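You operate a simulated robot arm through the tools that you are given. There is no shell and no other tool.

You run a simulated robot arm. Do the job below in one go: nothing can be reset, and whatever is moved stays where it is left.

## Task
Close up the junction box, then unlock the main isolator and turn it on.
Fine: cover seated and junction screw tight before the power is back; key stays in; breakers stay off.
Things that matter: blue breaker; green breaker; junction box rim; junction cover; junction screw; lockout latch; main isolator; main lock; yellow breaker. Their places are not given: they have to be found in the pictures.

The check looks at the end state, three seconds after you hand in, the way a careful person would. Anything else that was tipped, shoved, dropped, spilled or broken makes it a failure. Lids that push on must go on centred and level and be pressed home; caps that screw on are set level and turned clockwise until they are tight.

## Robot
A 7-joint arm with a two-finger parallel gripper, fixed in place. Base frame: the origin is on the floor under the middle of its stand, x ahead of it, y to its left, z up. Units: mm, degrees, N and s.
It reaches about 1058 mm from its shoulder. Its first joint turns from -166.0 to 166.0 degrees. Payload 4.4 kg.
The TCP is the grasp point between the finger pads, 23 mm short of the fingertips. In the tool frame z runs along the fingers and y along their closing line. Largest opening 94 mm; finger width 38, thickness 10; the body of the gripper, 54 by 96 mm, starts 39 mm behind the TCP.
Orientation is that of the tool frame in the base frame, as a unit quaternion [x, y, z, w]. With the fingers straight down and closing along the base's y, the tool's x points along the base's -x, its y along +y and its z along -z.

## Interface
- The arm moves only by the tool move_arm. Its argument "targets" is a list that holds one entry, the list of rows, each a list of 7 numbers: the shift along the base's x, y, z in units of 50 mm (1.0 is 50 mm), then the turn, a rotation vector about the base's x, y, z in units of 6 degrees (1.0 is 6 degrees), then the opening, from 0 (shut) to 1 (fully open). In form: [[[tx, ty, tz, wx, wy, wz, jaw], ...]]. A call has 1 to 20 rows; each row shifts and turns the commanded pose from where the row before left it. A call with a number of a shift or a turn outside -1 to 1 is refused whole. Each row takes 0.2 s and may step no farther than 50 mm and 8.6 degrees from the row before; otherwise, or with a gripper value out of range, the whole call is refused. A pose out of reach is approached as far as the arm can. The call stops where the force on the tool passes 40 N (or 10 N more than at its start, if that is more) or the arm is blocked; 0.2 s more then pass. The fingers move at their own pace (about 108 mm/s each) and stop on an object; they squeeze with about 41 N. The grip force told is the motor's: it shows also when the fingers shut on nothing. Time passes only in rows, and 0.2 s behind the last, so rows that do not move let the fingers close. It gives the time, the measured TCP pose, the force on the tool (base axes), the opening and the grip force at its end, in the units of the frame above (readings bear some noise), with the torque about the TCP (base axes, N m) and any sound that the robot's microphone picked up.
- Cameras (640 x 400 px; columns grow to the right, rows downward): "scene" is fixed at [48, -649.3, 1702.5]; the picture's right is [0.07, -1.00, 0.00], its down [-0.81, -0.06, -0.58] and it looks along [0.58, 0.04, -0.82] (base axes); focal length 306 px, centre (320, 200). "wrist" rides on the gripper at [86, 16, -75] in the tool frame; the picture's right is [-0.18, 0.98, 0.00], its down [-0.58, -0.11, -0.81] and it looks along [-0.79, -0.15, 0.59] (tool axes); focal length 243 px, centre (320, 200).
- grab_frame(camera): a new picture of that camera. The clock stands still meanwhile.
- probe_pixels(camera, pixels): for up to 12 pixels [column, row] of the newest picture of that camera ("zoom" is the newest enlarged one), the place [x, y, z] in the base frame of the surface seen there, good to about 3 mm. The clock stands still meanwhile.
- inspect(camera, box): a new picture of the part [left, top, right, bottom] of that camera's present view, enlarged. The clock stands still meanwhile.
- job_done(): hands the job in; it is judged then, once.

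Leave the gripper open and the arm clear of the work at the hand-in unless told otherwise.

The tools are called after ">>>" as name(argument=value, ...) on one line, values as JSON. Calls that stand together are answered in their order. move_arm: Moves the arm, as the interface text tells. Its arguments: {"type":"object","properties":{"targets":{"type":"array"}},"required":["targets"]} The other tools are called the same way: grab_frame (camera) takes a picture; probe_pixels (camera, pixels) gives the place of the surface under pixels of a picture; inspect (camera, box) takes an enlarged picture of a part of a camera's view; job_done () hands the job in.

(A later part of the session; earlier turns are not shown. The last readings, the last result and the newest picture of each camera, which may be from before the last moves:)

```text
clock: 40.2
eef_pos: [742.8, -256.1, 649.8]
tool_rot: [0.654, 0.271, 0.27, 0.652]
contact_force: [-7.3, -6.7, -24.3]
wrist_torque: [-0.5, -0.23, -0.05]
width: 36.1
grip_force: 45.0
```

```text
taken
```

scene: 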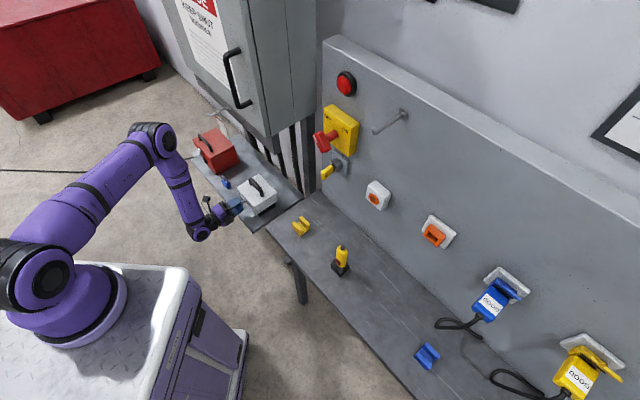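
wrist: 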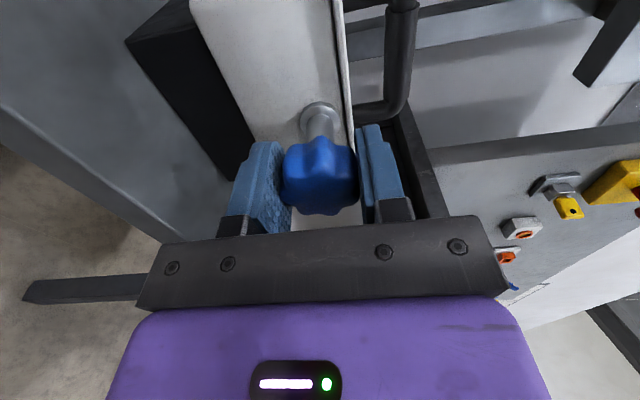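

180° done in total, resisting torque only about 0.2 N·m, no sign of tight yet. I correct 1.2 mm down and turn another 60°.

>>> move_arm(targets=[[[-0.007, -0.007, -0.024, 0, 0, 0, 0], [0, 0, 0, 0.707, -0.707, 0, 0], [0, 0, 0, 0.707, -0.707, 0, 0], [0, 0, 0, 0.707, -0.707, 0, 0], [0, 0, 0, 0.707, -0.707, 0, 0], [0, 0, 0, 0.707, -0.707, 0, 0], [0, 0, 0, 0.707, -0.707, 0, 0], [0, 0, 0, 0.707, -0.707, 0, 0], [0, 0, 0, 0.707, -0.707, 0, 0], [0, 0, 0, 0.707, -0.707, 0, 0], [0, 0, 0, 0.707, -0.707, 0, 0]]])

>>> grab_frame(camera="wrist")

>>> grab_frame(camera="scene")

```text
clock: 42.6
eef_pos: [742.8, -254.5, 648.9]
tool_rot: [0.702, -0.092, 0.561, 0.429]
contact_force: [8.8, 2.3, -10.6]
wrist_torque: [-0.3, 0.31, -0.59]
width: 37.8
grip_force: 45.0
```

```text
taken
```

wrist: 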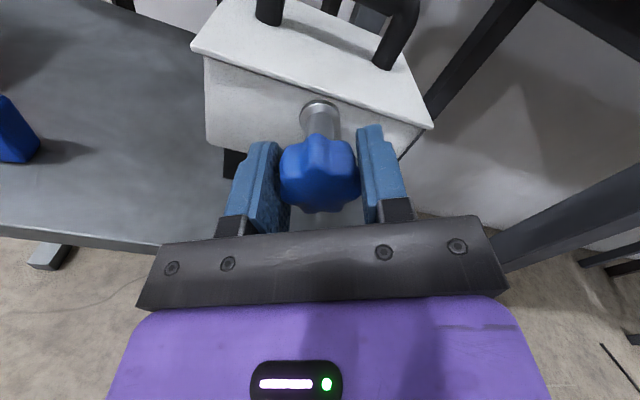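

```text
taken
```

scene: 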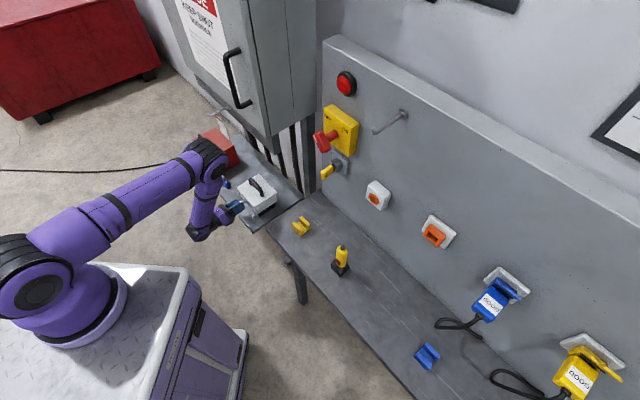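

240° done; resisting torque has risen to about 0.43 N·m. The elbow has swung toward the red box, so I probe its height around (205,155) before continuing.

>>> probe_pixels(camera="scene", pixels=[[205, 150], [215, 160], [218, 175], [190, 165], [205, 215], [198, 235], [215, 145], [225, 135], [228, 160], [150, 185]])

>>> inspect(camera="scene", box=[160, 110, 290, 250])

>>> inspect(camera="wrist", box=[230, 80, 420, 240])

```text
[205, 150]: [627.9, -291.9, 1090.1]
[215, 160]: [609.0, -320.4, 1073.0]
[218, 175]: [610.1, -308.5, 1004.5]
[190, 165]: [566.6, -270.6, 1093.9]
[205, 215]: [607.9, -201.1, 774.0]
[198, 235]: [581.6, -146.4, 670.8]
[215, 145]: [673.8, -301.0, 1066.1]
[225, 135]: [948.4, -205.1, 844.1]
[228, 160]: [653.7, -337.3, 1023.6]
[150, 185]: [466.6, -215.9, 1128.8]
```

```text
2.86 times, centred on (225, 180) of scene
```

zoom: 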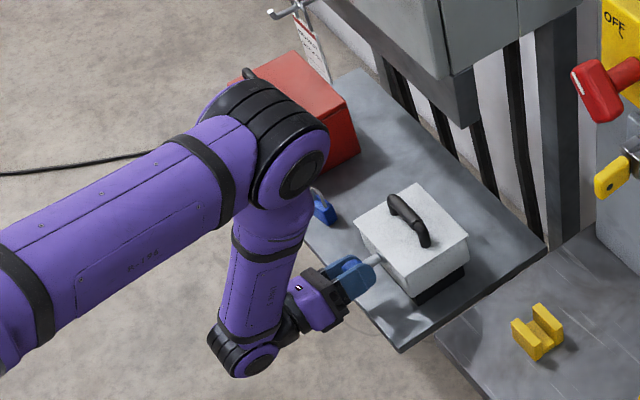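

```text
2.50 times, centred on (325, 160) of wrist
```

zoom: 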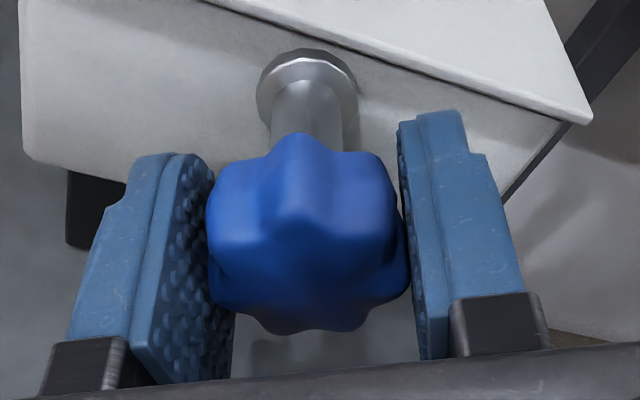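

The elbow is at z≈1060 with ~80 mm to the cabinet handle, so clear for now. I turn a further 12° to see whether the torque climbs.

>>> move_arm(targets=[[[0, 0, 0, 0.707, -0.707, 0, 0], [0, 0, 0, 0.707, -0.707, 0, 0]]])

```text
clock: 43.2
eef_pos: [743.8, -255.6, 649.2]
tool_rot: [0.689, -0.164, 0.602, 0.369]
contact_force: [7.9, 8.3, -8.7]
wrist_torque: [-0.25, 0.03, -0.48]
width: 36.2
grip_force: 44.7
```

Torque is about 0.2 N·m again and the opening changed from 37.8 to 36.2, so the knob may be slipping in the fingers. I compare close-ups before and after another small turn.

>>> inspect(camera="wrist", box=[270, 100, 370, 230])

>>> move_arm(targets=[[[0, 0, 0, 0.707, -0.707, 0, 0], [0, 0, 0, 0.707, -0.707, 0, 0]]])

>>> inspect(camera="wrist", box=[270, 100, 370, 230])

```text
3.08 times, centred on (320, 165) of wrist
```

zoom: 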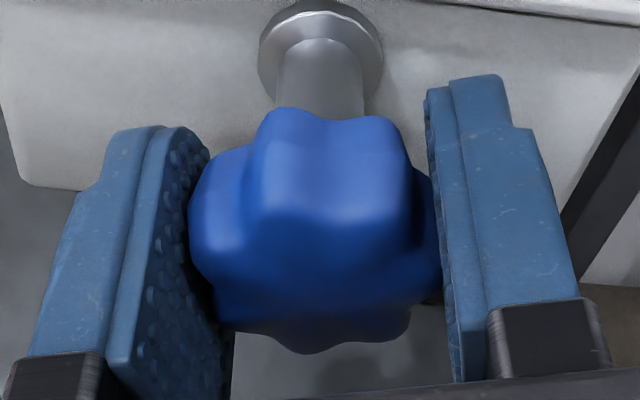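

```text
clock: 43.8
eef_pos: [742.7, -255.3, 649.0]
tool_rot: [0.668, -0.234, 0.638, 0.304]
contact_force: [13.4, 13.4, -10.9]
wrist_torque: [-0.6, 0.58, -0.46]
width: 37.7
grip_force: 45.1
```

```text
3.08 times, centred on (320, 165) of wrist
```

zoom: 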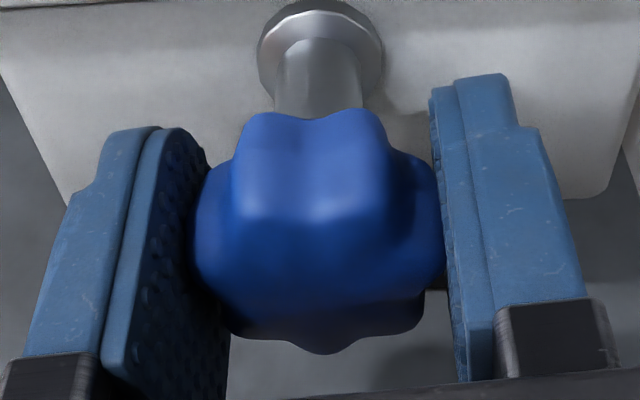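

The knob stayed still while the fingers slipped around it, with resisting torque up to 0.83 N·m: the screw appears tight. I open the fingers and look at it.

>>> move_arm(targets=[[[0, 0, 0, 0, 0, 0, 0.65], [0, 0, 0, 0, 0, 0, 0.65], [0, 0, 0, 0, 0, 0, 0.65]]])

>>> inspect(camera="scene", box=[225, 190, 265, 220])

>>> inspect(camera="wrist", box=[240, 80, 400, 230])

```text
clock: 44.6
eef_pos: [741.0, -256.0, 649.3]
tool_rot: [0.667, -0.235, 0.638, 0.305]
contact_force: [0.6, -0.9, 0.0]
wrist_torque: [0.02, -0.03, -0.01]
width: 61.2
grip_force: 0.1
```

```text
13.33 times, centred on (245, 205) of scene
```

zoom: 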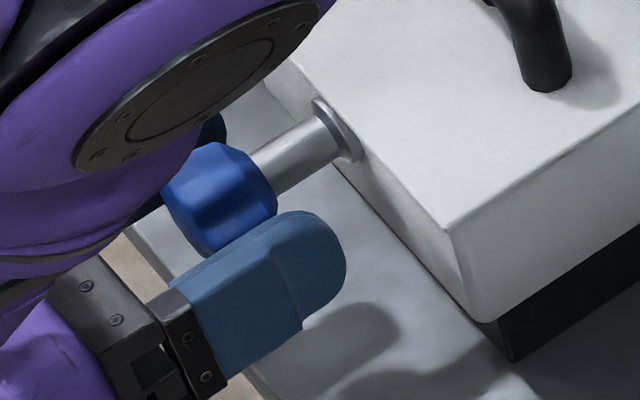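

```text
2.67 times, centred on (320, 155) of wrist
```

zoom: 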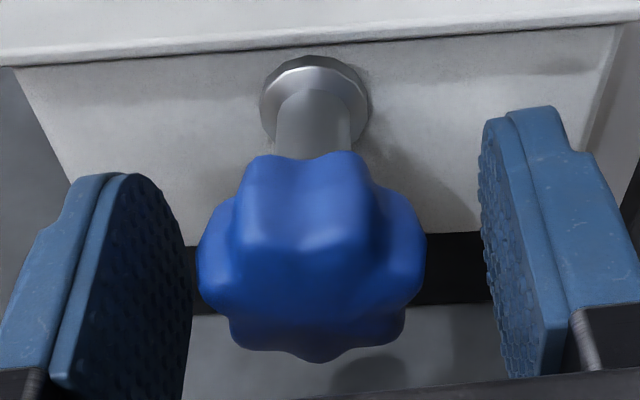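

The knob looks unchanged in place. I unwind the open gripper about the knob by 144° counter-clockwise so the elbow comes back, then I'll re-grip and re-test tightness.

>>> move_arm(targets=[[[0, 0, 0, -0.943, 0.943, 0, 0.65], [0, 0, 0, -0.943, 0.943, 0, 0.65], [0, 0, 0, -0.943, 0.943, 0, 0.65], [0, 0, 0, -0.943, 0.943, 0, 0.65], [0, 0, 0, -0.943, 0.943, 0, 0.65], [0, 0, 0, -0.943, 0.943, 0, 0.65], [0, 0, 0, -0.943, 0.943, 0, 0.65], [0, 0, 0, -0.943, 0.943, 0, 0.65], [0, 0, 0, -0.943, 0.943, 0, 0.65], [0, 0, 0, -0.943, 0.943, 0, 0.65], [0, 0, 0, -0.943, 0.943, 0, 0.65], [0, 0, 0, -0.943, 0.943, 0, 0.65], [0, 0, 0, -0.943, 0.943, 0, 0.65], [0, 0, 0, -0.943, 0.943, 0, 0.65], [0, 0, 0, -0.943, 0.943, 0, 0.65], [0, 0, 0, -0.943, 0.943, 0, 0.65], [0, 0, 0, -0.943, 0.943, 0, 0.65], [0, 0, 0, -0.943, 0.943, 0, 0.65]]])

>>> inspect(camera="wrist", box=[240, 80, 400, 230])

>>> inspect(camera="scene", box=[215, 180, 275, 225])

```text
clock: 48.4
eef_pos: [743.6, -256.6, 648.7]
tool_rot: [0.43, 0.562, -0.095, 0.701]
contact_force: [0.3, -0.1, 0.4]
wrist_torque: [0.02, 0.0, -0.01]
width: 61.2
grip_force: 0.0
```

```text
2.67 times, centred on (320, 155) of wrist
```

zoom: 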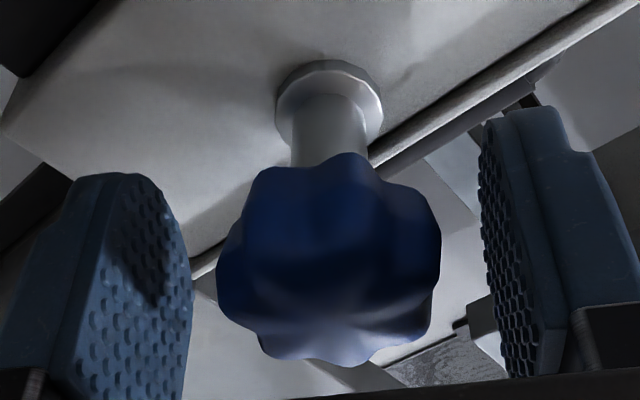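

```text
8.89 times, centred on (245, 202) of scene
```

zoom: 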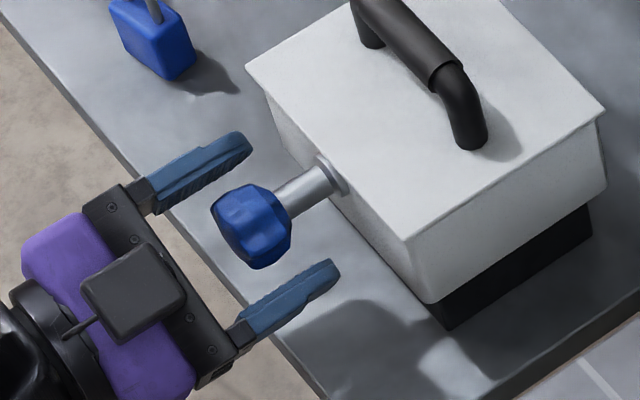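

Comparing with the earlier picture at this same roll, the knob has clearly rotated since. Now I grip again and apply a 12° clockwise turn, checking torque and the picture.

>>> move_arm(targets=[[[0, 0, 0, 0, 0, 0, 0], [0, 0, 0, 0, 0, 0, 0], [0, 0, 0, 0, 0, 0, 0], [0, 0, 0, 0, 0, 0, 0]]])

>>> inspect(camera="wrist", box=[270, 100, 370, 230])

>>> move_arm(targets=[[[0, 0, 0, 0.707, -0.707, 0, 0], [0, 0, 0, 0.707, -0.707, 0, 0]]])

>>> inspect(camera="wrist", box=[270, 100, 370, 230])

```text
clock: 49.4
eef_pos: [743.8, -255.6, 649.0]
tool_rot: [0.429, 0.561, -0.093, 0.702]
contact_force: [13.9, 7.8, 14.7]
wrist_torque: [0.46, 0.65, -0.09]
width: 37.5
grip_force: 45.1
```

```text
3.08 times, centred on (320, 165) of wrist
```

zoom: 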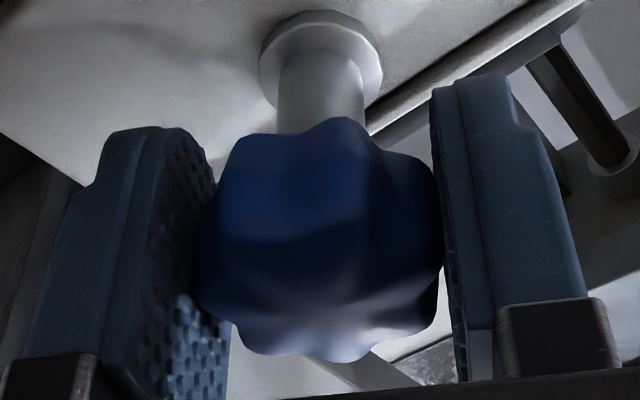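

```text
clock: 50.0
eef_pos: [743.4, -254.8, 649.4]
tool_rot: [0.487, 0.513, -0.019, 0.707]
contact_force: [20.7, 17.4, 9.4]
wrist_torque: [-0.34, 0.31, -0.37]
width: 37.9
grip_force: 45.1
```

```text
3.08 times, centred on (320, 165) of wrist
```

zoom: 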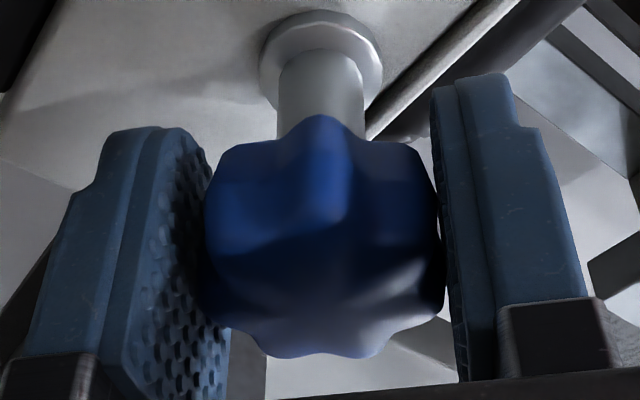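

Again the knob held still while the fingers slipped ~10° around it (0.46 N·m and earlier 0.83 N·m), whereas it turned freely at 0.1 N·m before: the screw is tight. I open and back off 110 mm.

>>> move_arm(targets=[[[0, 0, 0, 0, 0, 0, 0.7], [0, 0, 0, 0, 0, 0, 0.7], [0, 0, 0, 0, 0, 0, 0.7], [-0.4, 0.4, 0, 0, 0, 0, 0.7], [-0.55, 0.55, 0, 0, 0, 0, 0.7], [-0.6, 0.6, 0, 0, 0, 0, 0.7]]])

>>> grab_frame(camera="scene")

>>> inspect(camera="scene", box=[225, 168, 289, 218])

```text
clock: 51.4
eef_pos: [664.7, -178.0, 650.0]
tool_rot: [0.486, 0.514, -0.021, 0.707]
contact_force: [-0.8, -0.3, -0.2]
wrist_torque: [-0.02, 0.0, 0.02]
width: 65.7
grip_force: 0.1
```

```text
taken
```

scene: 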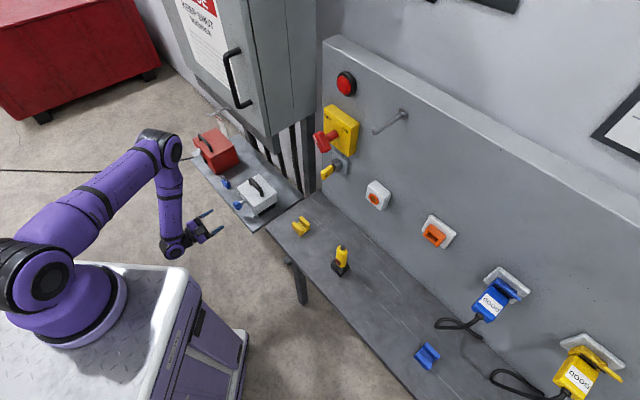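

```text
8.00 times, centred on (257, 193) of scene
```

zoom: 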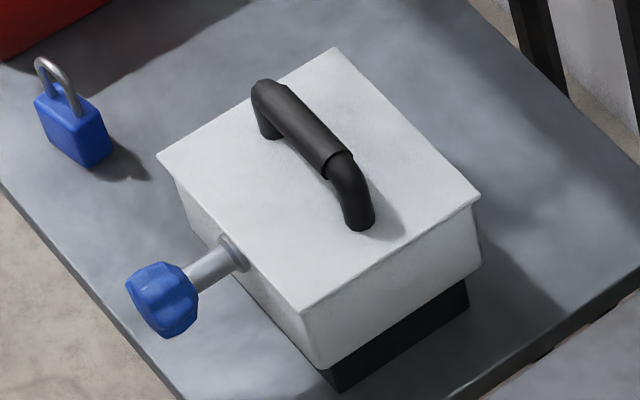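

The box is closed, centred and the screw tight. Next the main lock: I raise the tool to z≈1045 in front, rolling it back by 42° so that the fingers will close horizontally for the key.

>>> move_arm(targets=[[[-0.05, 0.05, 0.878, -0.55, 0.55, 0, 0.7], [-0.05, 0.05, 0.878, -0.55, 0.55, 0, 0.7], [-0.05, 0.05, 0.878, -0.55, 0.55, 0, 0.7], [-0.05, 0.05, 0.878, -0.55, 0.55, 0, 0.7], [-0.05, 0.05, 0.878, -0.55, 0.55, 0, 0.7], [-0.05, 0.05, 0.878, -0.55, 0.55, 0, 0.7], [-0.05, 0.05, 0.878, -0.55, 0.55, 0, 0.7], [-0.05, 0.05, 0.878, -0.55, 0.55, 0, 0.7], [-0.05, 0.05, 0.878, -0.55, 0.55, 0, 0.7]]])

>>> grab_frame(camera="scene")

```text
clock: 53.4
eef_pos: [668.1, -151.7, 1032.9]
tool_rot: [0.27, 0.654, -0.273, 0.652]
contact_force: [1.0, -0.3, -0.3]
wrist_torque: [-0.02, -0.02, -0.02]
width: 65.8
grip_force: 0.1
out of reach, approached as far as the arm can: row 8, 9
```

```text
taken
```

scene: 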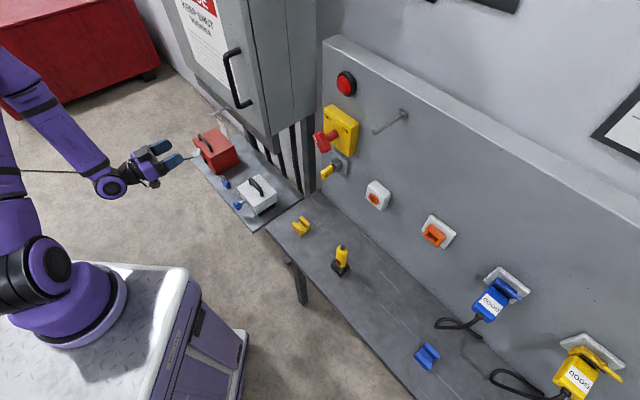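

Two rows were out of reach here (joint limit), the tool is at (668,-152,1033). I move along the panel direction to in front of the lock, about (382,-410,1045), and check.

>>> move_arm(targets=[[[-0.651, -0.6365, 0, 0, 0, 0, 0.7], [-0.651, -0.6365, 0, 0, 0, 0, 0.7], [-0.651, -0.6365, 0, 0, 0, 0, 0.7], [-0.651, -0.6365, 0, 0, 0, 0, 0.7], [-0.651, -0.6365, 0, 0, 0, 0, 0.7], [-0.651, -0.6365, 0, 0, 0, 0, 0.7], [-0.651, -0.6365, 0, 0, 0, 0, 0.7], [-0.651, -0.6365, 0, 0, 0, 0, 0.7]]])

>>> grab_frame(camera="scene")

>>> grab_frame(camera="wrist")

```text
clock: 55.2
eef_pos: [522.9, -427.8, 971.8]
tool_rot: [0.269, 0.653, -0.273, 0.653]
contact_force: [0.4, 0.3, -0.7]
wrist_torque: [0.0, 0.01, -0.07]
width: 65.9
grip_force: 0.0
out of reach, approached as far as the arm can: row 1, 2, 3, 4, 5, 6, 7
```

```text
taken
```

scene: 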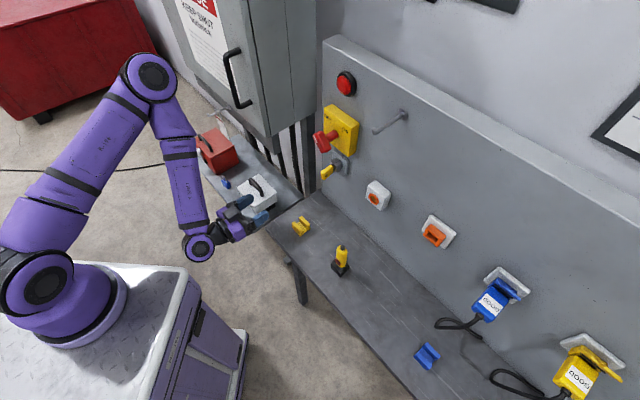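

```text
taken
```

wrist: 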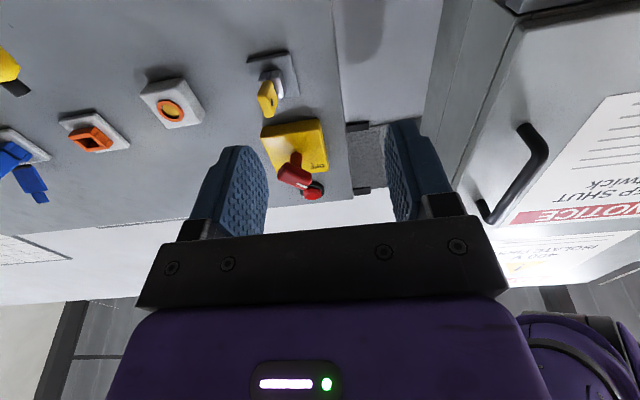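

The arm lags at (523,-428,972); the last row was reachable. I wait a few still rows to let it settle and read the pose.

>>> move_arm(targets=[[[0, 0, 0, 0, 0, 0, 0.7], [0, 0, 0, 0, 0, 0, 0.7], [0, 0, 0, 0, 0, 0, 0.7], [0, 0, 0, 0, 0, 0, 0.7]]])

>>> grab_frame(camera="scene")

```text
clock: 56.2
eef_pos: [523.1, -428.9, 972.2]
tool_rot: [0.269, 0.654, -0.273, 0.653]
contact_force: [0.1, 1.2, 0.2]
wrist_torque: [0.0, 0.01, -0.03]
width: 65.8
grip_force: 0.0
```

```text
taken
```

scene: 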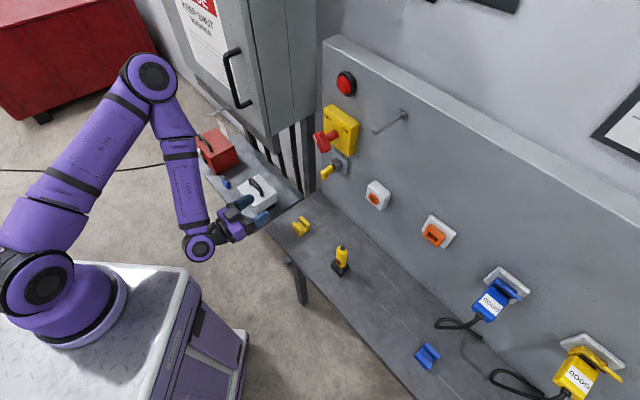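

The commanded pose now equals the measured one. The lock is farther out, which should be reachable; I move to d≈760 in front of it: about (523,-551,1045).

>>> move_arm(targets=[[[0, -0.613, 0.364, 0, 0, 0, 0.7], [0, -0.613, 0.364, 0, 0, 0, 0.7], [0, -0.613, 0.364, 0, 0, 0, 0.7], [0, -0.613, 0.364, 0, 0, 0, 0.7]]])

>>> grab_frame(camera="wrist")

>>> grab_frame(camera="scene")

```text
clock: 57.2
eef_pos: [524.2, -550.0, 1044.2]
tool_rot: [0.27, 0.654, -0.272, 0.653]
contact_force: [0.8, 0.0, 0.3]
wrist_torque: [0.02, -0.01, -0.02]
width: 66.0
grip_force: 0.0
```

```text
taken
```

wrist: 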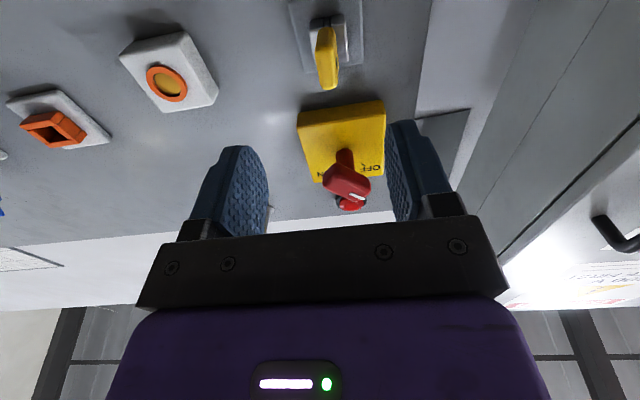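

```text
taken
```

scene: 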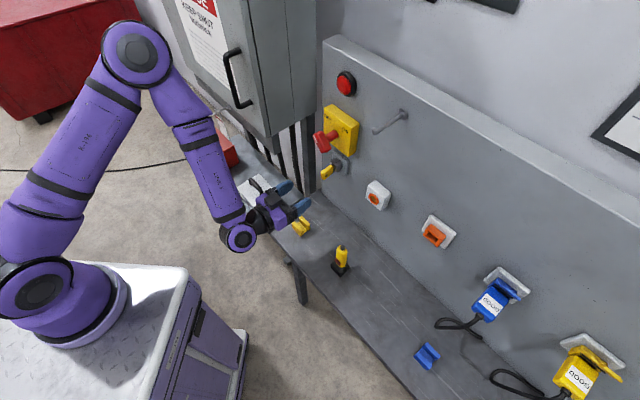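

The wrist camera (looking up, upside-down) sees the key at (327,55) and the isolator at (345,170). I zoom on both and probe.

>>> inspect(camera="wrist", box=[280, 0, 380, 100])

>>> probe_pixels(camera="zoom", pixels=[[345, 200], [335, 320], [355, 310], [350, 140], [335, 250], [365, 250], [310, 100], [390, 100], [400, 150], [290, 20], [350, 90], [420, 200]])

>>> inspect(camera="wrist", box=[280, 80, 400, 220])

```text
4.00 times, centred on (330, 50) of wrist
```

zoom: 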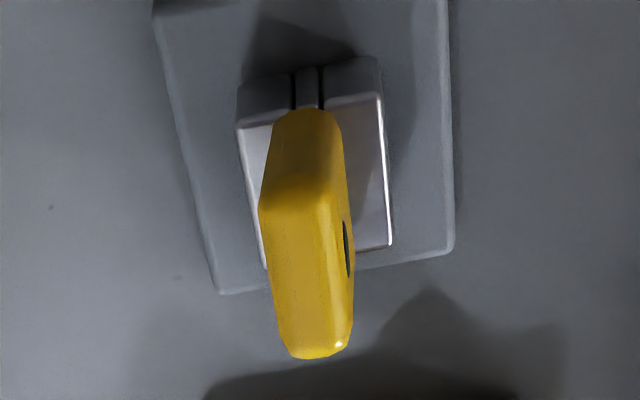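

```text
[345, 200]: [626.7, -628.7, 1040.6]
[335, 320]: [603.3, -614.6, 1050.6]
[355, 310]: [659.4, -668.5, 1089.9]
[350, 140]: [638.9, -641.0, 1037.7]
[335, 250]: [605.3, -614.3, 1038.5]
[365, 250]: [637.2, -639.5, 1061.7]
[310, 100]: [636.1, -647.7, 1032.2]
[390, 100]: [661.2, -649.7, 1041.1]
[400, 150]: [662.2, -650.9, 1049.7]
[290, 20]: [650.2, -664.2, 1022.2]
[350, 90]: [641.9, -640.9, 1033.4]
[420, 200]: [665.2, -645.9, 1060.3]
```

```text
2.86 times, centred on (340, 150) of wrist
```

zoom: 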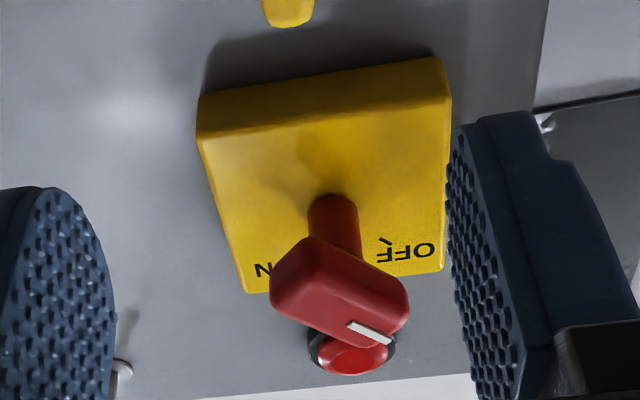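

The key's flat bow has faces toward ±s, centred near s≈11, z≈1044, d≈858–888, and the lock body front is at d≈906. I move forward 75 mm and 6.7 mm left, then re-check alignment.

>>> move_arm(targets=[[[0.578, -0.483, 0, 0, 0, 0, 0.7], [0.578, -0.483, 0, 0, 0, 0, 0.7], [0, 0, 0, 0, 0, 0, 0.7]]])

>>> grab_frame(camera="wrist")

>>> inspect(camera="scene", box=[280, 110, 380, 210])

```text
clock: 58.0
eef_pos: [582.7, -601.0, 1045.5]
tool_rot: [0.27, 0.653, -0.272, 0.653]
contact_force: [0.1, 1.0, -0.2]
wrist_torque: [0.03, 0.01, -0.01]
width: 66.0
grip_force: 0.0
```

```text
taken
```

wrist: 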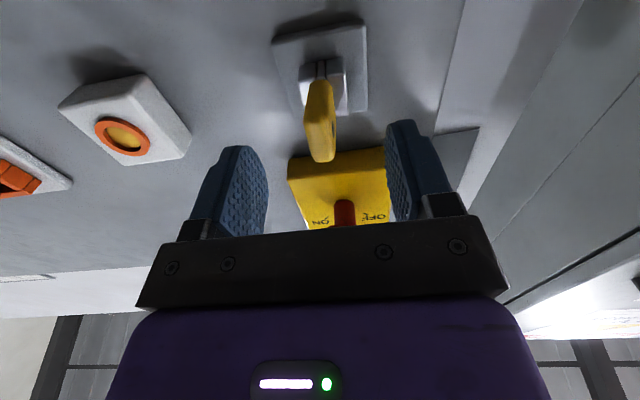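

```text
4.00 times, centred on (330, 160) of scene
```

zoom: 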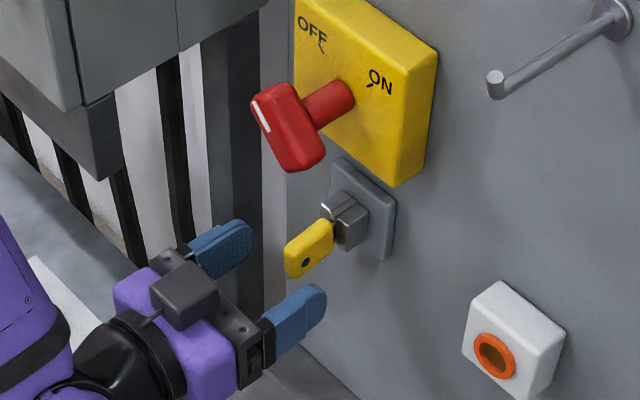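

The key bow (tip at (322,150) in the wrist view) is centred between the open fingers. I advance 33 mm so the pads flank the bow, then look again.

>>> move_arm(targets=[[[0.233, -0.233, 0, 0, 0, 0, 0.7], [0.233, -0.233, 0, 0, 0, 0, 0.7], [0, 0, 0, 0, 0, 0, 0.7]]])

>>> grab_frame(camera="wrist")

>>> inspect(camera="scene", box=[290, 120, 370, 200])

```text
clock: 58.8
eef_pos: [605.8, -624.2, 1043.4]
tool_rot: [0.269, 0.654, -0.272, 0.653]
contact_force: [-0.1, -0.2, 0.0]
wrist_torque: [-0.01, 0.01, 0.0]
width: 65.8
grip_force: 0.0
```

```text
taken
```

wrist: 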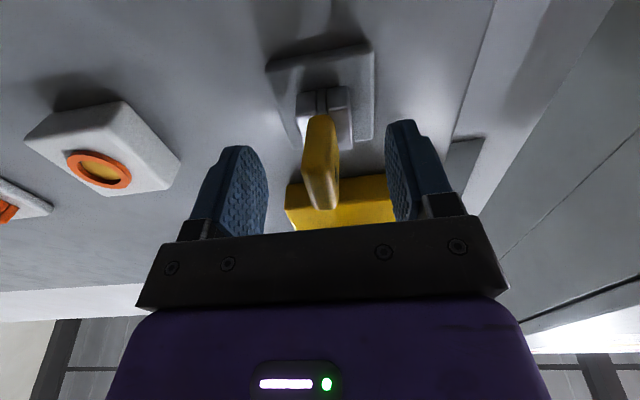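

```text
5.00 times, centred on (330, 160) of scene
```

zoom: 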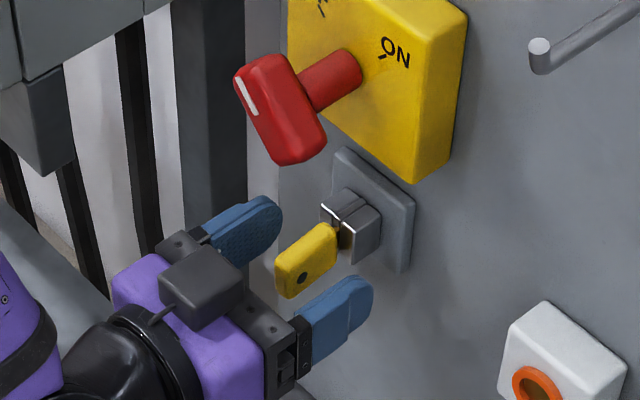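

The pads flank the bow. I probe the bow and the lock body once more in the scene zoom to verify the axis height.

>>> probe_pixels(camera="zoom", pixels=[[305, 260], [290, 280], [325, 245], [320, 230], [290, 250], [330, 260], [295, 292], [340, 205], [325, 205], [365, 230], [350, 255], [372, 215]])

>>> probe_pixels(camera="wrist", pixels=[[320, 190], [320, 150], [335, 150], [315, 130], [335, 185], [318, 208], [350, 120], [300, 105], [325, 95], [345, 140], [310, 160], [340, 100]])

```text
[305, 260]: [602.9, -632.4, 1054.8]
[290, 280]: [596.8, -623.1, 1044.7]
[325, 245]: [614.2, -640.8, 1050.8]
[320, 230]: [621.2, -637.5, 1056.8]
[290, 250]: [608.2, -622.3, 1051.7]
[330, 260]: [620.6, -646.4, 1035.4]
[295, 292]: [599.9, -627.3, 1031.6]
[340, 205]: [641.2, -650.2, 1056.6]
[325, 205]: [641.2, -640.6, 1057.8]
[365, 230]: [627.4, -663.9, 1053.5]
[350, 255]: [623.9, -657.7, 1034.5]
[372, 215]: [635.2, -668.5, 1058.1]
```

```text
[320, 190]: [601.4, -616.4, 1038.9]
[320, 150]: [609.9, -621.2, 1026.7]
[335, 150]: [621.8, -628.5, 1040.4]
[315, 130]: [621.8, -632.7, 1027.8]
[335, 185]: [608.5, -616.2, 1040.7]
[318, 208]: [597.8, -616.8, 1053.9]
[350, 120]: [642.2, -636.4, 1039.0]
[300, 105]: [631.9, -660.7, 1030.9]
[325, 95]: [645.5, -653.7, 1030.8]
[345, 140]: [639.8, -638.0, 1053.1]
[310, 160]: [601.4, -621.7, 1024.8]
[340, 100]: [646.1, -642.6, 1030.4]
```

Bow centre: s≈12, z≈1042–1043, matching the TCP within 1–2 mm. I nudge 1.2 mm toward −s and close on the key.

>>> move_arm(targets=[[[0.017, 0.017, 0, 0, 0, 0, 0.7], [0, 0, 0, 0, 0, 0, 0], [0, 0, 0, 0, 0, 0, 0], [0, 0, 0, 0, 0, 0, 0], [0, 0, 0, 0, 0, 0, 0]]])

>>> grab_frame(camera="wrist")

```text
clock: 60.0
eef_pos: [608.0, -622.6, 1044.4]
tool_rot: [0.269, 0.654, -0.272, 0.653]
contact_force: [5.5, 3.6, 1.8]
wrist_torque: [-0.02, -0.06, 0.32]
width: 12.7
grip_force: 41.0
```

```text
taken
```

wrist: 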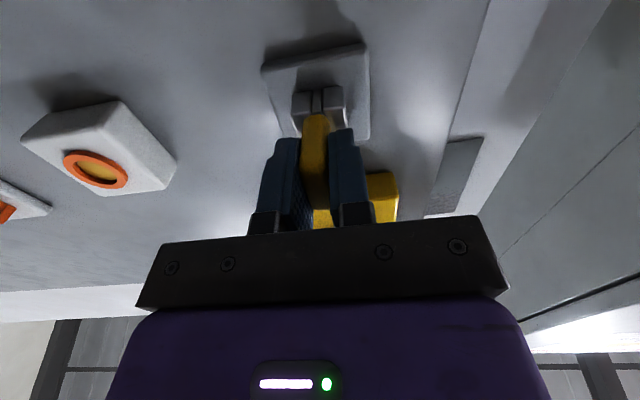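

The key is gripped at 12.7 mm. I try turning clockwise 18° and read the torque.

>>> move_arm(targets=[[[0.006, 0.006, 0, 0.354, -0.354, 0, 0], [0, 0, 0, 0.707, -0.707, 0, 0], [0, 0, 0, 0.707, -0.707, 0, 0], [0, 0, 0, 0.354, -0.354, 0, 0]]])

>>> grab_frame(camera="wrist")

```text
clock: 61.0
eef_pos: [606.2, -622.0, 1045.2]
tool_rot: [0.369, 0.603, -0.166, 0.688]
contact_force: [10.8, 3.0, 4.3]
wrist_torque: [-0.12, -0.14, 0.41]
width: 13.0
grip_force: 41.4
```

```text
taken
```

wrist: 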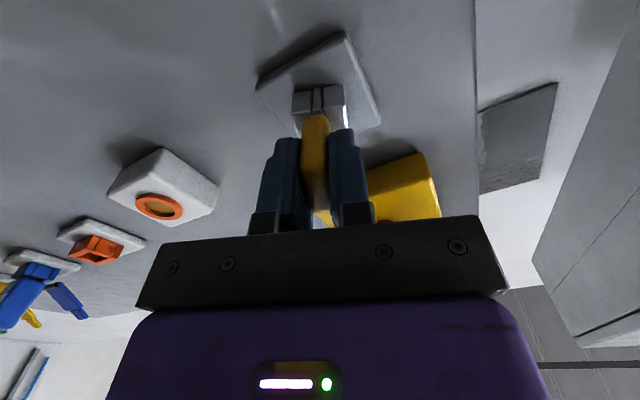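

The lock cylinder turns along with the key, hardly any torque, so clockwise is free. I continue 48° more.

>>> move_arm(targets=[[[0, 0, 0, 0.707, -0.707, 0, 0], [0, 0, 0, 0.707, -0.707, 0, 0], [0, 0, 0, 0.707, -0.707, 0, 0], [0, 0, 0, 0.707, -0.707, 0, 0], [0, 0, 0, 0.707, -0.707, 0, 0], [0, 0, 0, 0.707, -0.707, 0, 0], [0, 0, 0, 0.707, -0.707, 0, 0], [0, 0, 0, 0.707, -0.707, 0, 0]]])

>>> grab_frame(camera="wrist")

>>> grab_frame(camera="scene")

```text
clock: 62.8
eef_pos: [608.3, -621.9, 1044.5]
tool_rot: [0.583, 0.401, 0.128, 0.695]
contact_force: [9.8, 10.8, 2.8]
wrist_torque: [-0.1, 0.07, 0.75]
width: 12.7
grip_force: 41.2
```

```text
taken
```

wrist: 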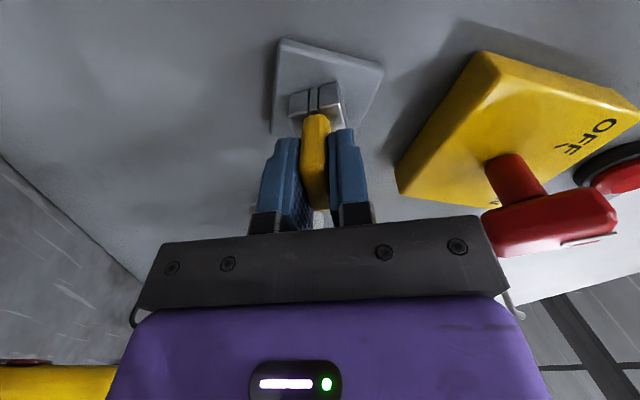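

```text
taken
```

scene: 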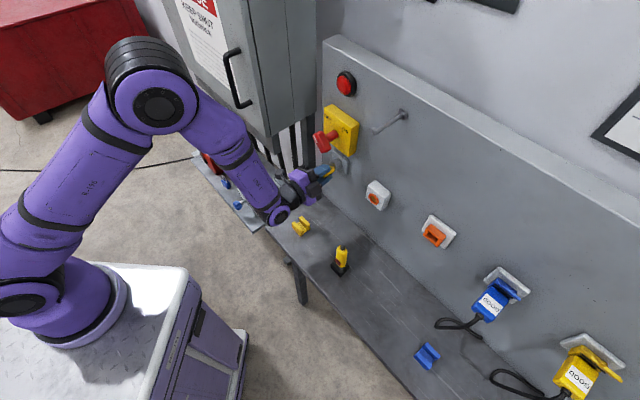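

66° done, cylinder following. I turn the last 24° to reach 90°.

>>> move_arm(targets=[[[0, 0, 0, 0.707, -0.707, 0, 0], [0, 0, 0, 0.707, -0.707, 0, 0], [0, 0, 0, 0.707, -0.707, 0, 0], [0, 0, 0, 0.707, -0.707, 0, 0], [0, 0, 0, 0, 0, 0, 0]]])

>>> grab_frame(camera="wrist")

>>> probe_pixels(camera="scene", pixels=[[155, 50], [190, 110], [160, 105], [250, 150], [275, 215]])

```text
clock: 64.0
eef_pos: [605.5, -623.3, 1044.2]
tool_rot: [0.654, 0.272, 0.267, 0.654]
contact_force: [3.7, -2.4, 3.0]
wrist_torque: [-1.49, 0.34, 0.37]
width: 20.9
grip_force: 41.0
```

```text
taken
```

wrist: 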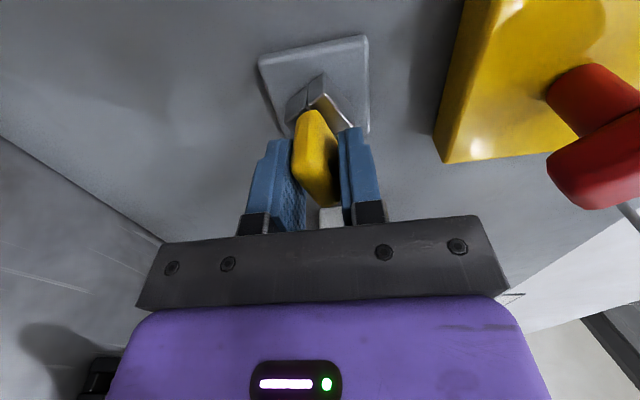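

```text
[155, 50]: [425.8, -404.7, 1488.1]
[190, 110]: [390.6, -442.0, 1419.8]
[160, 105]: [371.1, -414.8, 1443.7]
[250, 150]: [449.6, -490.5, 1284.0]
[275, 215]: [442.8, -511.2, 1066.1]
```

The opening widened to 20.9 mm and the torque is 1.3 N·m: the key reached its stop around 66–70°. I turn back 22° so the pads lie flat on the bow again.

>>> move_arm(targets=[[[0, 0, 0, -0.707, 0.707, 0, 0], [0, 0, 0, -0.707, 0.707, 0, 0], [0, 0, 0, -0.707, 0.707, 0, 0], [0, 0, 0, -0.471, 0.471, 0, 0], [0, 0, 0, 0, 0, 0, 0]]])

>>> grab_frame(camera="wrist")

>>> inspect(camera="wrist", box=[230, 20, 430, 220])

```text
clock: 65.2
eef_pos: [605.3, -622.6, 1046.6]
tool_rot: [0.588, 0.391, 0.138, 0.694]
contact_force: [-6.9, -0.1, 15.9]
wrist_torque: [-0.51, -0.26, -0.21]
width: 12.9
grip_force: 41.4
```

```text
taken
```

wrist: 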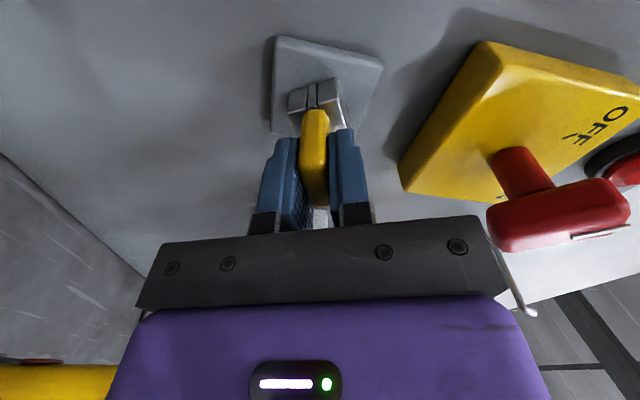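

```text
2.00 times, centred on (330, 120) of wrist
```

zoom: 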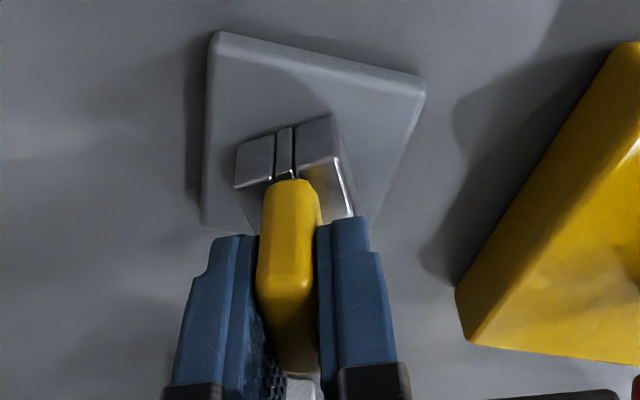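

The pads are flat on the bow again at about 68° key angle. I nudge 5° clockwise to make sure the key rests at its stop.

>>> move_arm(targets=[[[0.02, 0.0, 0, 0.589, -0.589, 0, 0], [0, 0, 0, 0, 0, 0, 0]]])

>>> inspect(camera="wrist", box=[230, 20, 430, 220])

```text
clock: 65.8
eef_pos: [605.6, -622.7, 1045.8]
tool_rot: [0.606, 0.365, 0.169, 0.687]
contact_force: [-8.6, 2.8, 15.4]
wrist_torque: [-1.7, -0.21, 0.46]
width: 13.3
grip_force: 41.2
```

```text
2.00 times, centred on (330, 120) of wrist
```

zoom: 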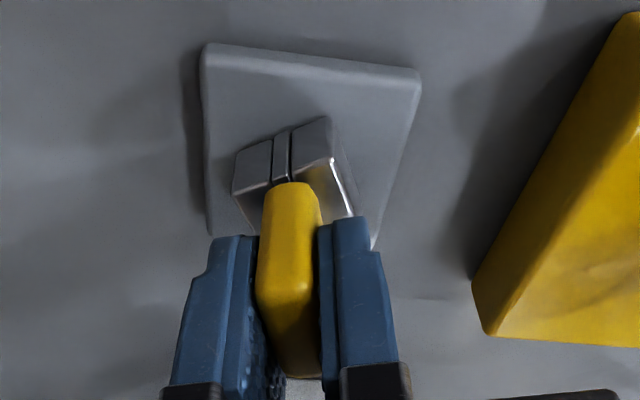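

Torque 1.05 N·m against the stop, so the key is fully turned. I relax back 5°, open the fingers and back straight off 90 mm, leaving the key in.

>>> move_arm(targets=[[[0, 0, 0, -0.589, 0.589, 0, 0], [0, 0, 0, 0, 0, 0, 0.5], [0, 0, 0, 0, 0, 0, 0.5], [0, 0, 0, 0, 0, 0, 0.5], [-0.3, 0.3, 0, 0, 0, 0, 0.5], [-0.5, 0.5, 0, 0, 0, 0, 0.5], [-0.47, 0.47, 0, 0, 0, 0, 0.5]]])

>>> grab_frame(camera="wrist")

>>> inspect(camera="scene", box=[290, 90, 390, 190])

```text
clock: 67.4
eef_pos: [543.9, -560.1, 1043.8]
tool_rot: [0.59, 0.392, 0.138, 0.692]
contact_force: [0.8, -0.7, 0.1]
wrist_torque: [-0.02, -0.04, -0.02]
width: 47.0
grip_force: 0.0
```

```text
taken
```

wrist: 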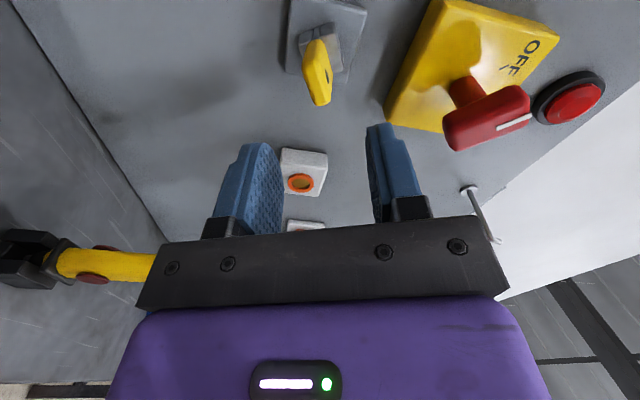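

```text
4.00 times, centred on (340, 140) of scene
```

zoom: 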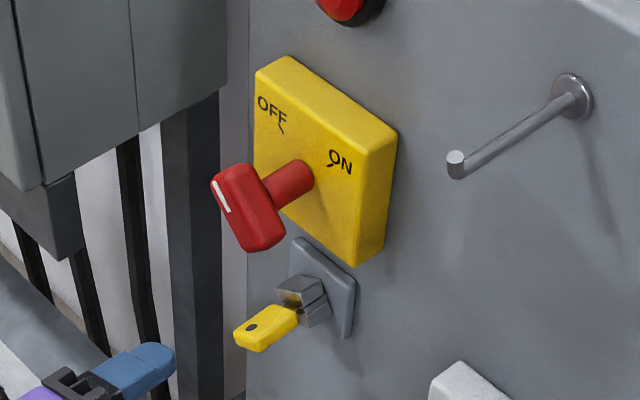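

The key is turned and stays in. Now the isolator: handle at OFF (white mark upper left). I probe plate, shaft and handle in this scene zoom.

>>> probe_pixels(camera="zoom", pixels=[[260, 75], [362, 155], [350, 258], [290, 170], [300, 190], [280, 195], [222, 180], [250, 170], [275, 235], [240, 200], [260, 210], [245, 245]])

>>> inspect(camera="wrist", box=[380, 0, 620, 170])

>>> probe_pixels(camera="zoom", pixels=[[340, 285], [230, 330], [390, 220], [370, 260], [250, 350], [400, 240], [235, 280], [365, 300], [225, 210], [260, 225], [300, 290], [110, 60]])

```text
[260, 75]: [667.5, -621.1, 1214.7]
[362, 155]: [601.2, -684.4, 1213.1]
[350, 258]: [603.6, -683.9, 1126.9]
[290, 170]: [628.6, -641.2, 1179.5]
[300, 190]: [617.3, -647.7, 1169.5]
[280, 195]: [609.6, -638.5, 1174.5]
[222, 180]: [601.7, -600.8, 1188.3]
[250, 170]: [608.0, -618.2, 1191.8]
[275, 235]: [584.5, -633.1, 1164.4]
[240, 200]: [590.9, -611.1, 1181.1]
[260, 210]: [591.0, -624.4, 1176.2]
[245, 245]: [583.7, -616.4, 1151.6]
```

```text
2.35 times, centred on (500, 85) of wrist
```

zoom: 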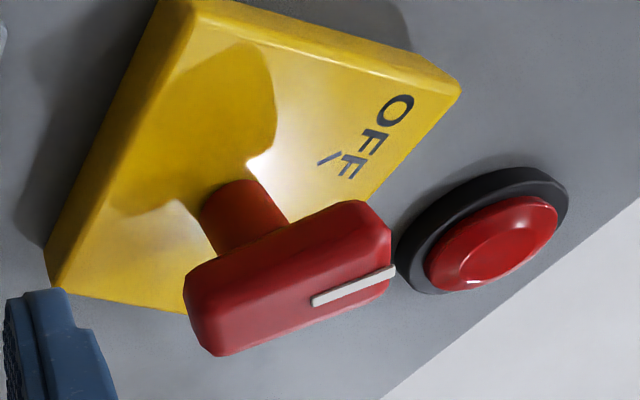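

```text
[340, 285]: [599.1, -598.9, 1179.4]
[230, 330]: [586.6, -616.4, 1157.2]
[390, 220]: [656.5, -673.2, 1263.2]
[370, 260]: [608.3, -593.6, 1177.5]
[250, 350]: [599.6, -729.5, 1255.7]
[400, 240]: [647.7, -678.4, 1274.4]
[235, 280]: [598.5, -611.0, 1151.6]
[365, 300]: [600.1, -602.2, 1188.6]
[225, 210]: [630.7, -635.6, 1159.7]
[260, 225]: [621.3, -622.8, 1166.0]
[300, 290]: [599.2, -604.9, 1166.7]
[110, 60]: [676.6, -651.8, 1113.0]
```

Isolator axis: s≈12, z≈1170; the red bar lies from upper left to lower right at 45°, about 25 mm wide, d≈848–872, with the plate front at d≈908. I raise to z=1170 while rolling the tool back 113° so the fingers close across the bar.

>>> move_arm(targets=[[[0, 0, 0.18, -0.951, 0.951, 0, 0.6], [0, 0, 0.18, -0.951, 0.951, 0, 0.6], [0, 0, 0.18, -0.951, 0.951, 0, 0.6], [0, 0, 0.18, -0.951, 0.951, 0, 0.6], [0, 0, 0.18, -0.951, 0.951, 0, 0.6], [0, 0, 0.18, -0.951, 0.951, 0, 0.6], [0, 0, 0.18, -0.951, 0.951, 0, 0.6], [0, 0, 0.18, -0.951, 0.951, 0, 0.6], [0, 0, 0.18, -0.951, 0.951, 0, 0.6], [0, 0, 0.18, -0.951, 0.951, 0, 0.6], [0, 0, 0.18, -0.951, 0.951, 0, 0.6], [0, 0, 0.18, -0.951, 0.951, 0, 0.6], [0, 0, 0.18, -0.951, 0.951, 0, 0.6], [0, 0, 0.18, -0.951, 0.951, 0, 0.6]]])

>>> grab_frame(camera="wrist")

>>> grab_frame(camera="scene")

```text
clock: 70.4
eef_pos: [544.5, -559.3, 1168.8]
tool_rot: [-0.003, 0.707, -0.503, 0.498]
contact_force: [-0.6, 0.2, 0.4]
wrist_torque: [-0.01, 0.02, -0.03]
width: 56.3
grip_force: 0.2
```

```text
taken
```

wrist: 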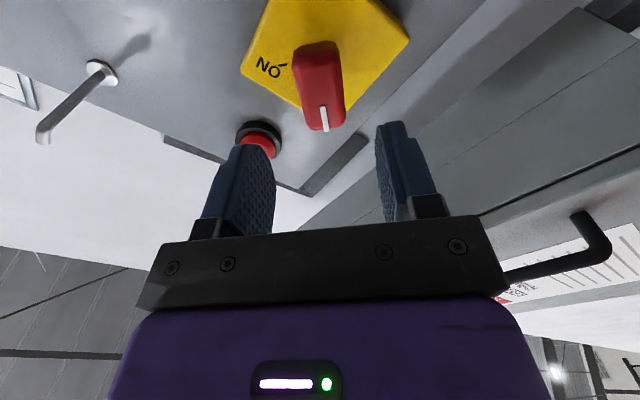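

```text
taken
```

scene: 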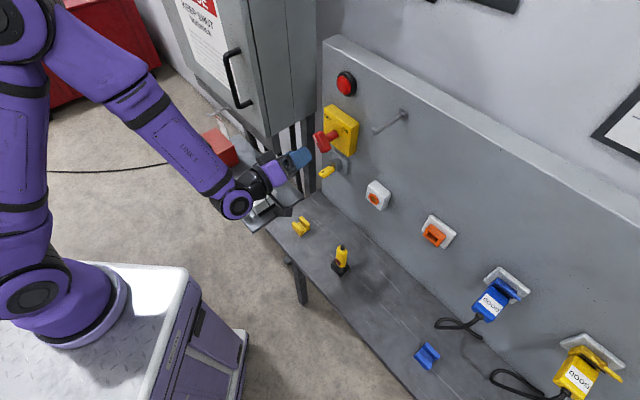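

The bar now stands upright in the wrist view at (320,85), parallel to the pads. I go forward 50 mm with 1.5 mm right and 1 mm up, then check centring.

>>> move_arm(targets=[[[0.343, -0.364, 0.012, 0, 0, 0, 0.6], [0.343, -0.364, 0.012, 0, 0, 0, 0.6], [0, 0, 0, 0, 0, 0, 0.6]]])

>>> grab_frame(camera="wrist")

>>> inspect(camera="scene", box=[290, 90, 390, 190])

```text
clock: 71.2
eef_pos: [577.1, -595.1, 1171.2]
tool_rot: [-0.003, 0.707, -0.501, 0.499]
contact_force: [0.4, 0.2, -0.2]
wrist_torque: [0.0, -0.03, -0.04]
width: 56.3
grip_force: 0.1
```

```text
taken
```

wrist: 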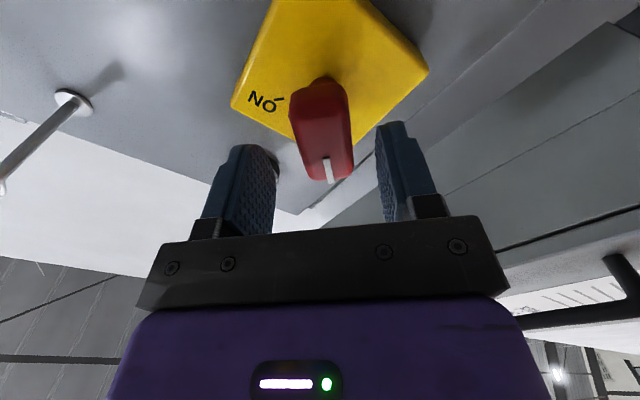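

```text
4.00 times, centred on (340, 140) of scene
```

zoom: 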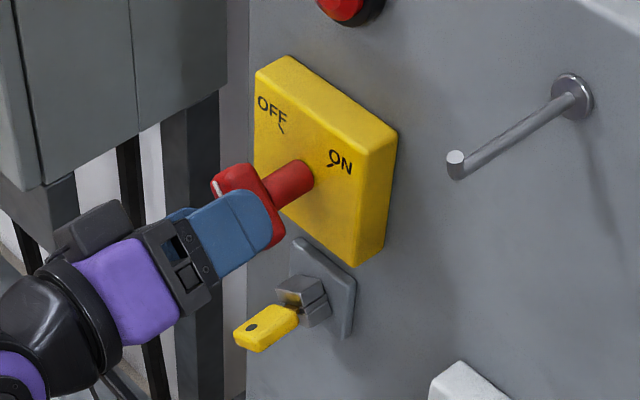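

The bar is centred between the pads (columns 275 and 378, bar near 325). I advance the last 32 mm.

>>> move_arm(targets=[[[0.226, -0.226, 0, 0, 0, 0, 0.6], [0.226, -0.226, 0, 0, 0, 0, 0.6], [0, 0, 0, 0, 0, 0, 0.6]]])

>>> grab_frame(camera="wrist")

>>> inspect(camera="scene", box=[290, 90, 390, 190])

```text
clock: 72.0
eef_pos: [599.9, -618.1, 1172.8]
tool_rot: [-0.003, 0.707, -0.501, 0.499]
contact_force: [-0.1, 0.3, -0.5]
wrist_torque: [-0.03, -0.02, -0.01]
width: 56.4
grip_force: 0.1
```

```text
taken
```

wrist: 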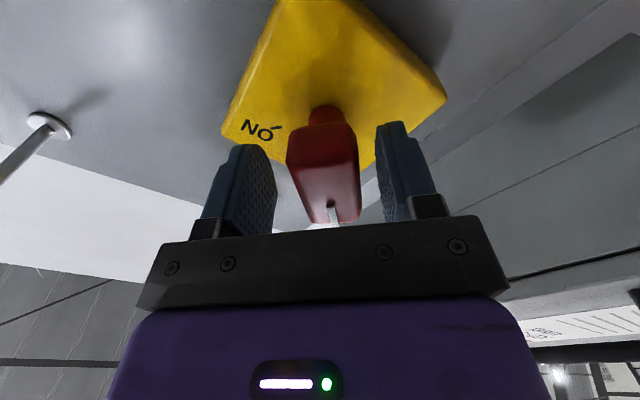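

```text
4.00 times, centred on (340, 140) of scene
```

zoom: 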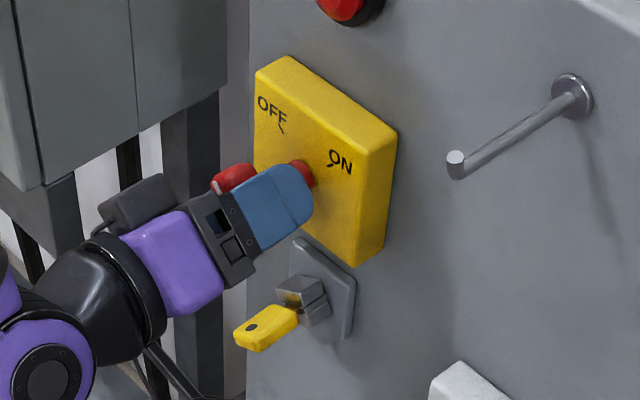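

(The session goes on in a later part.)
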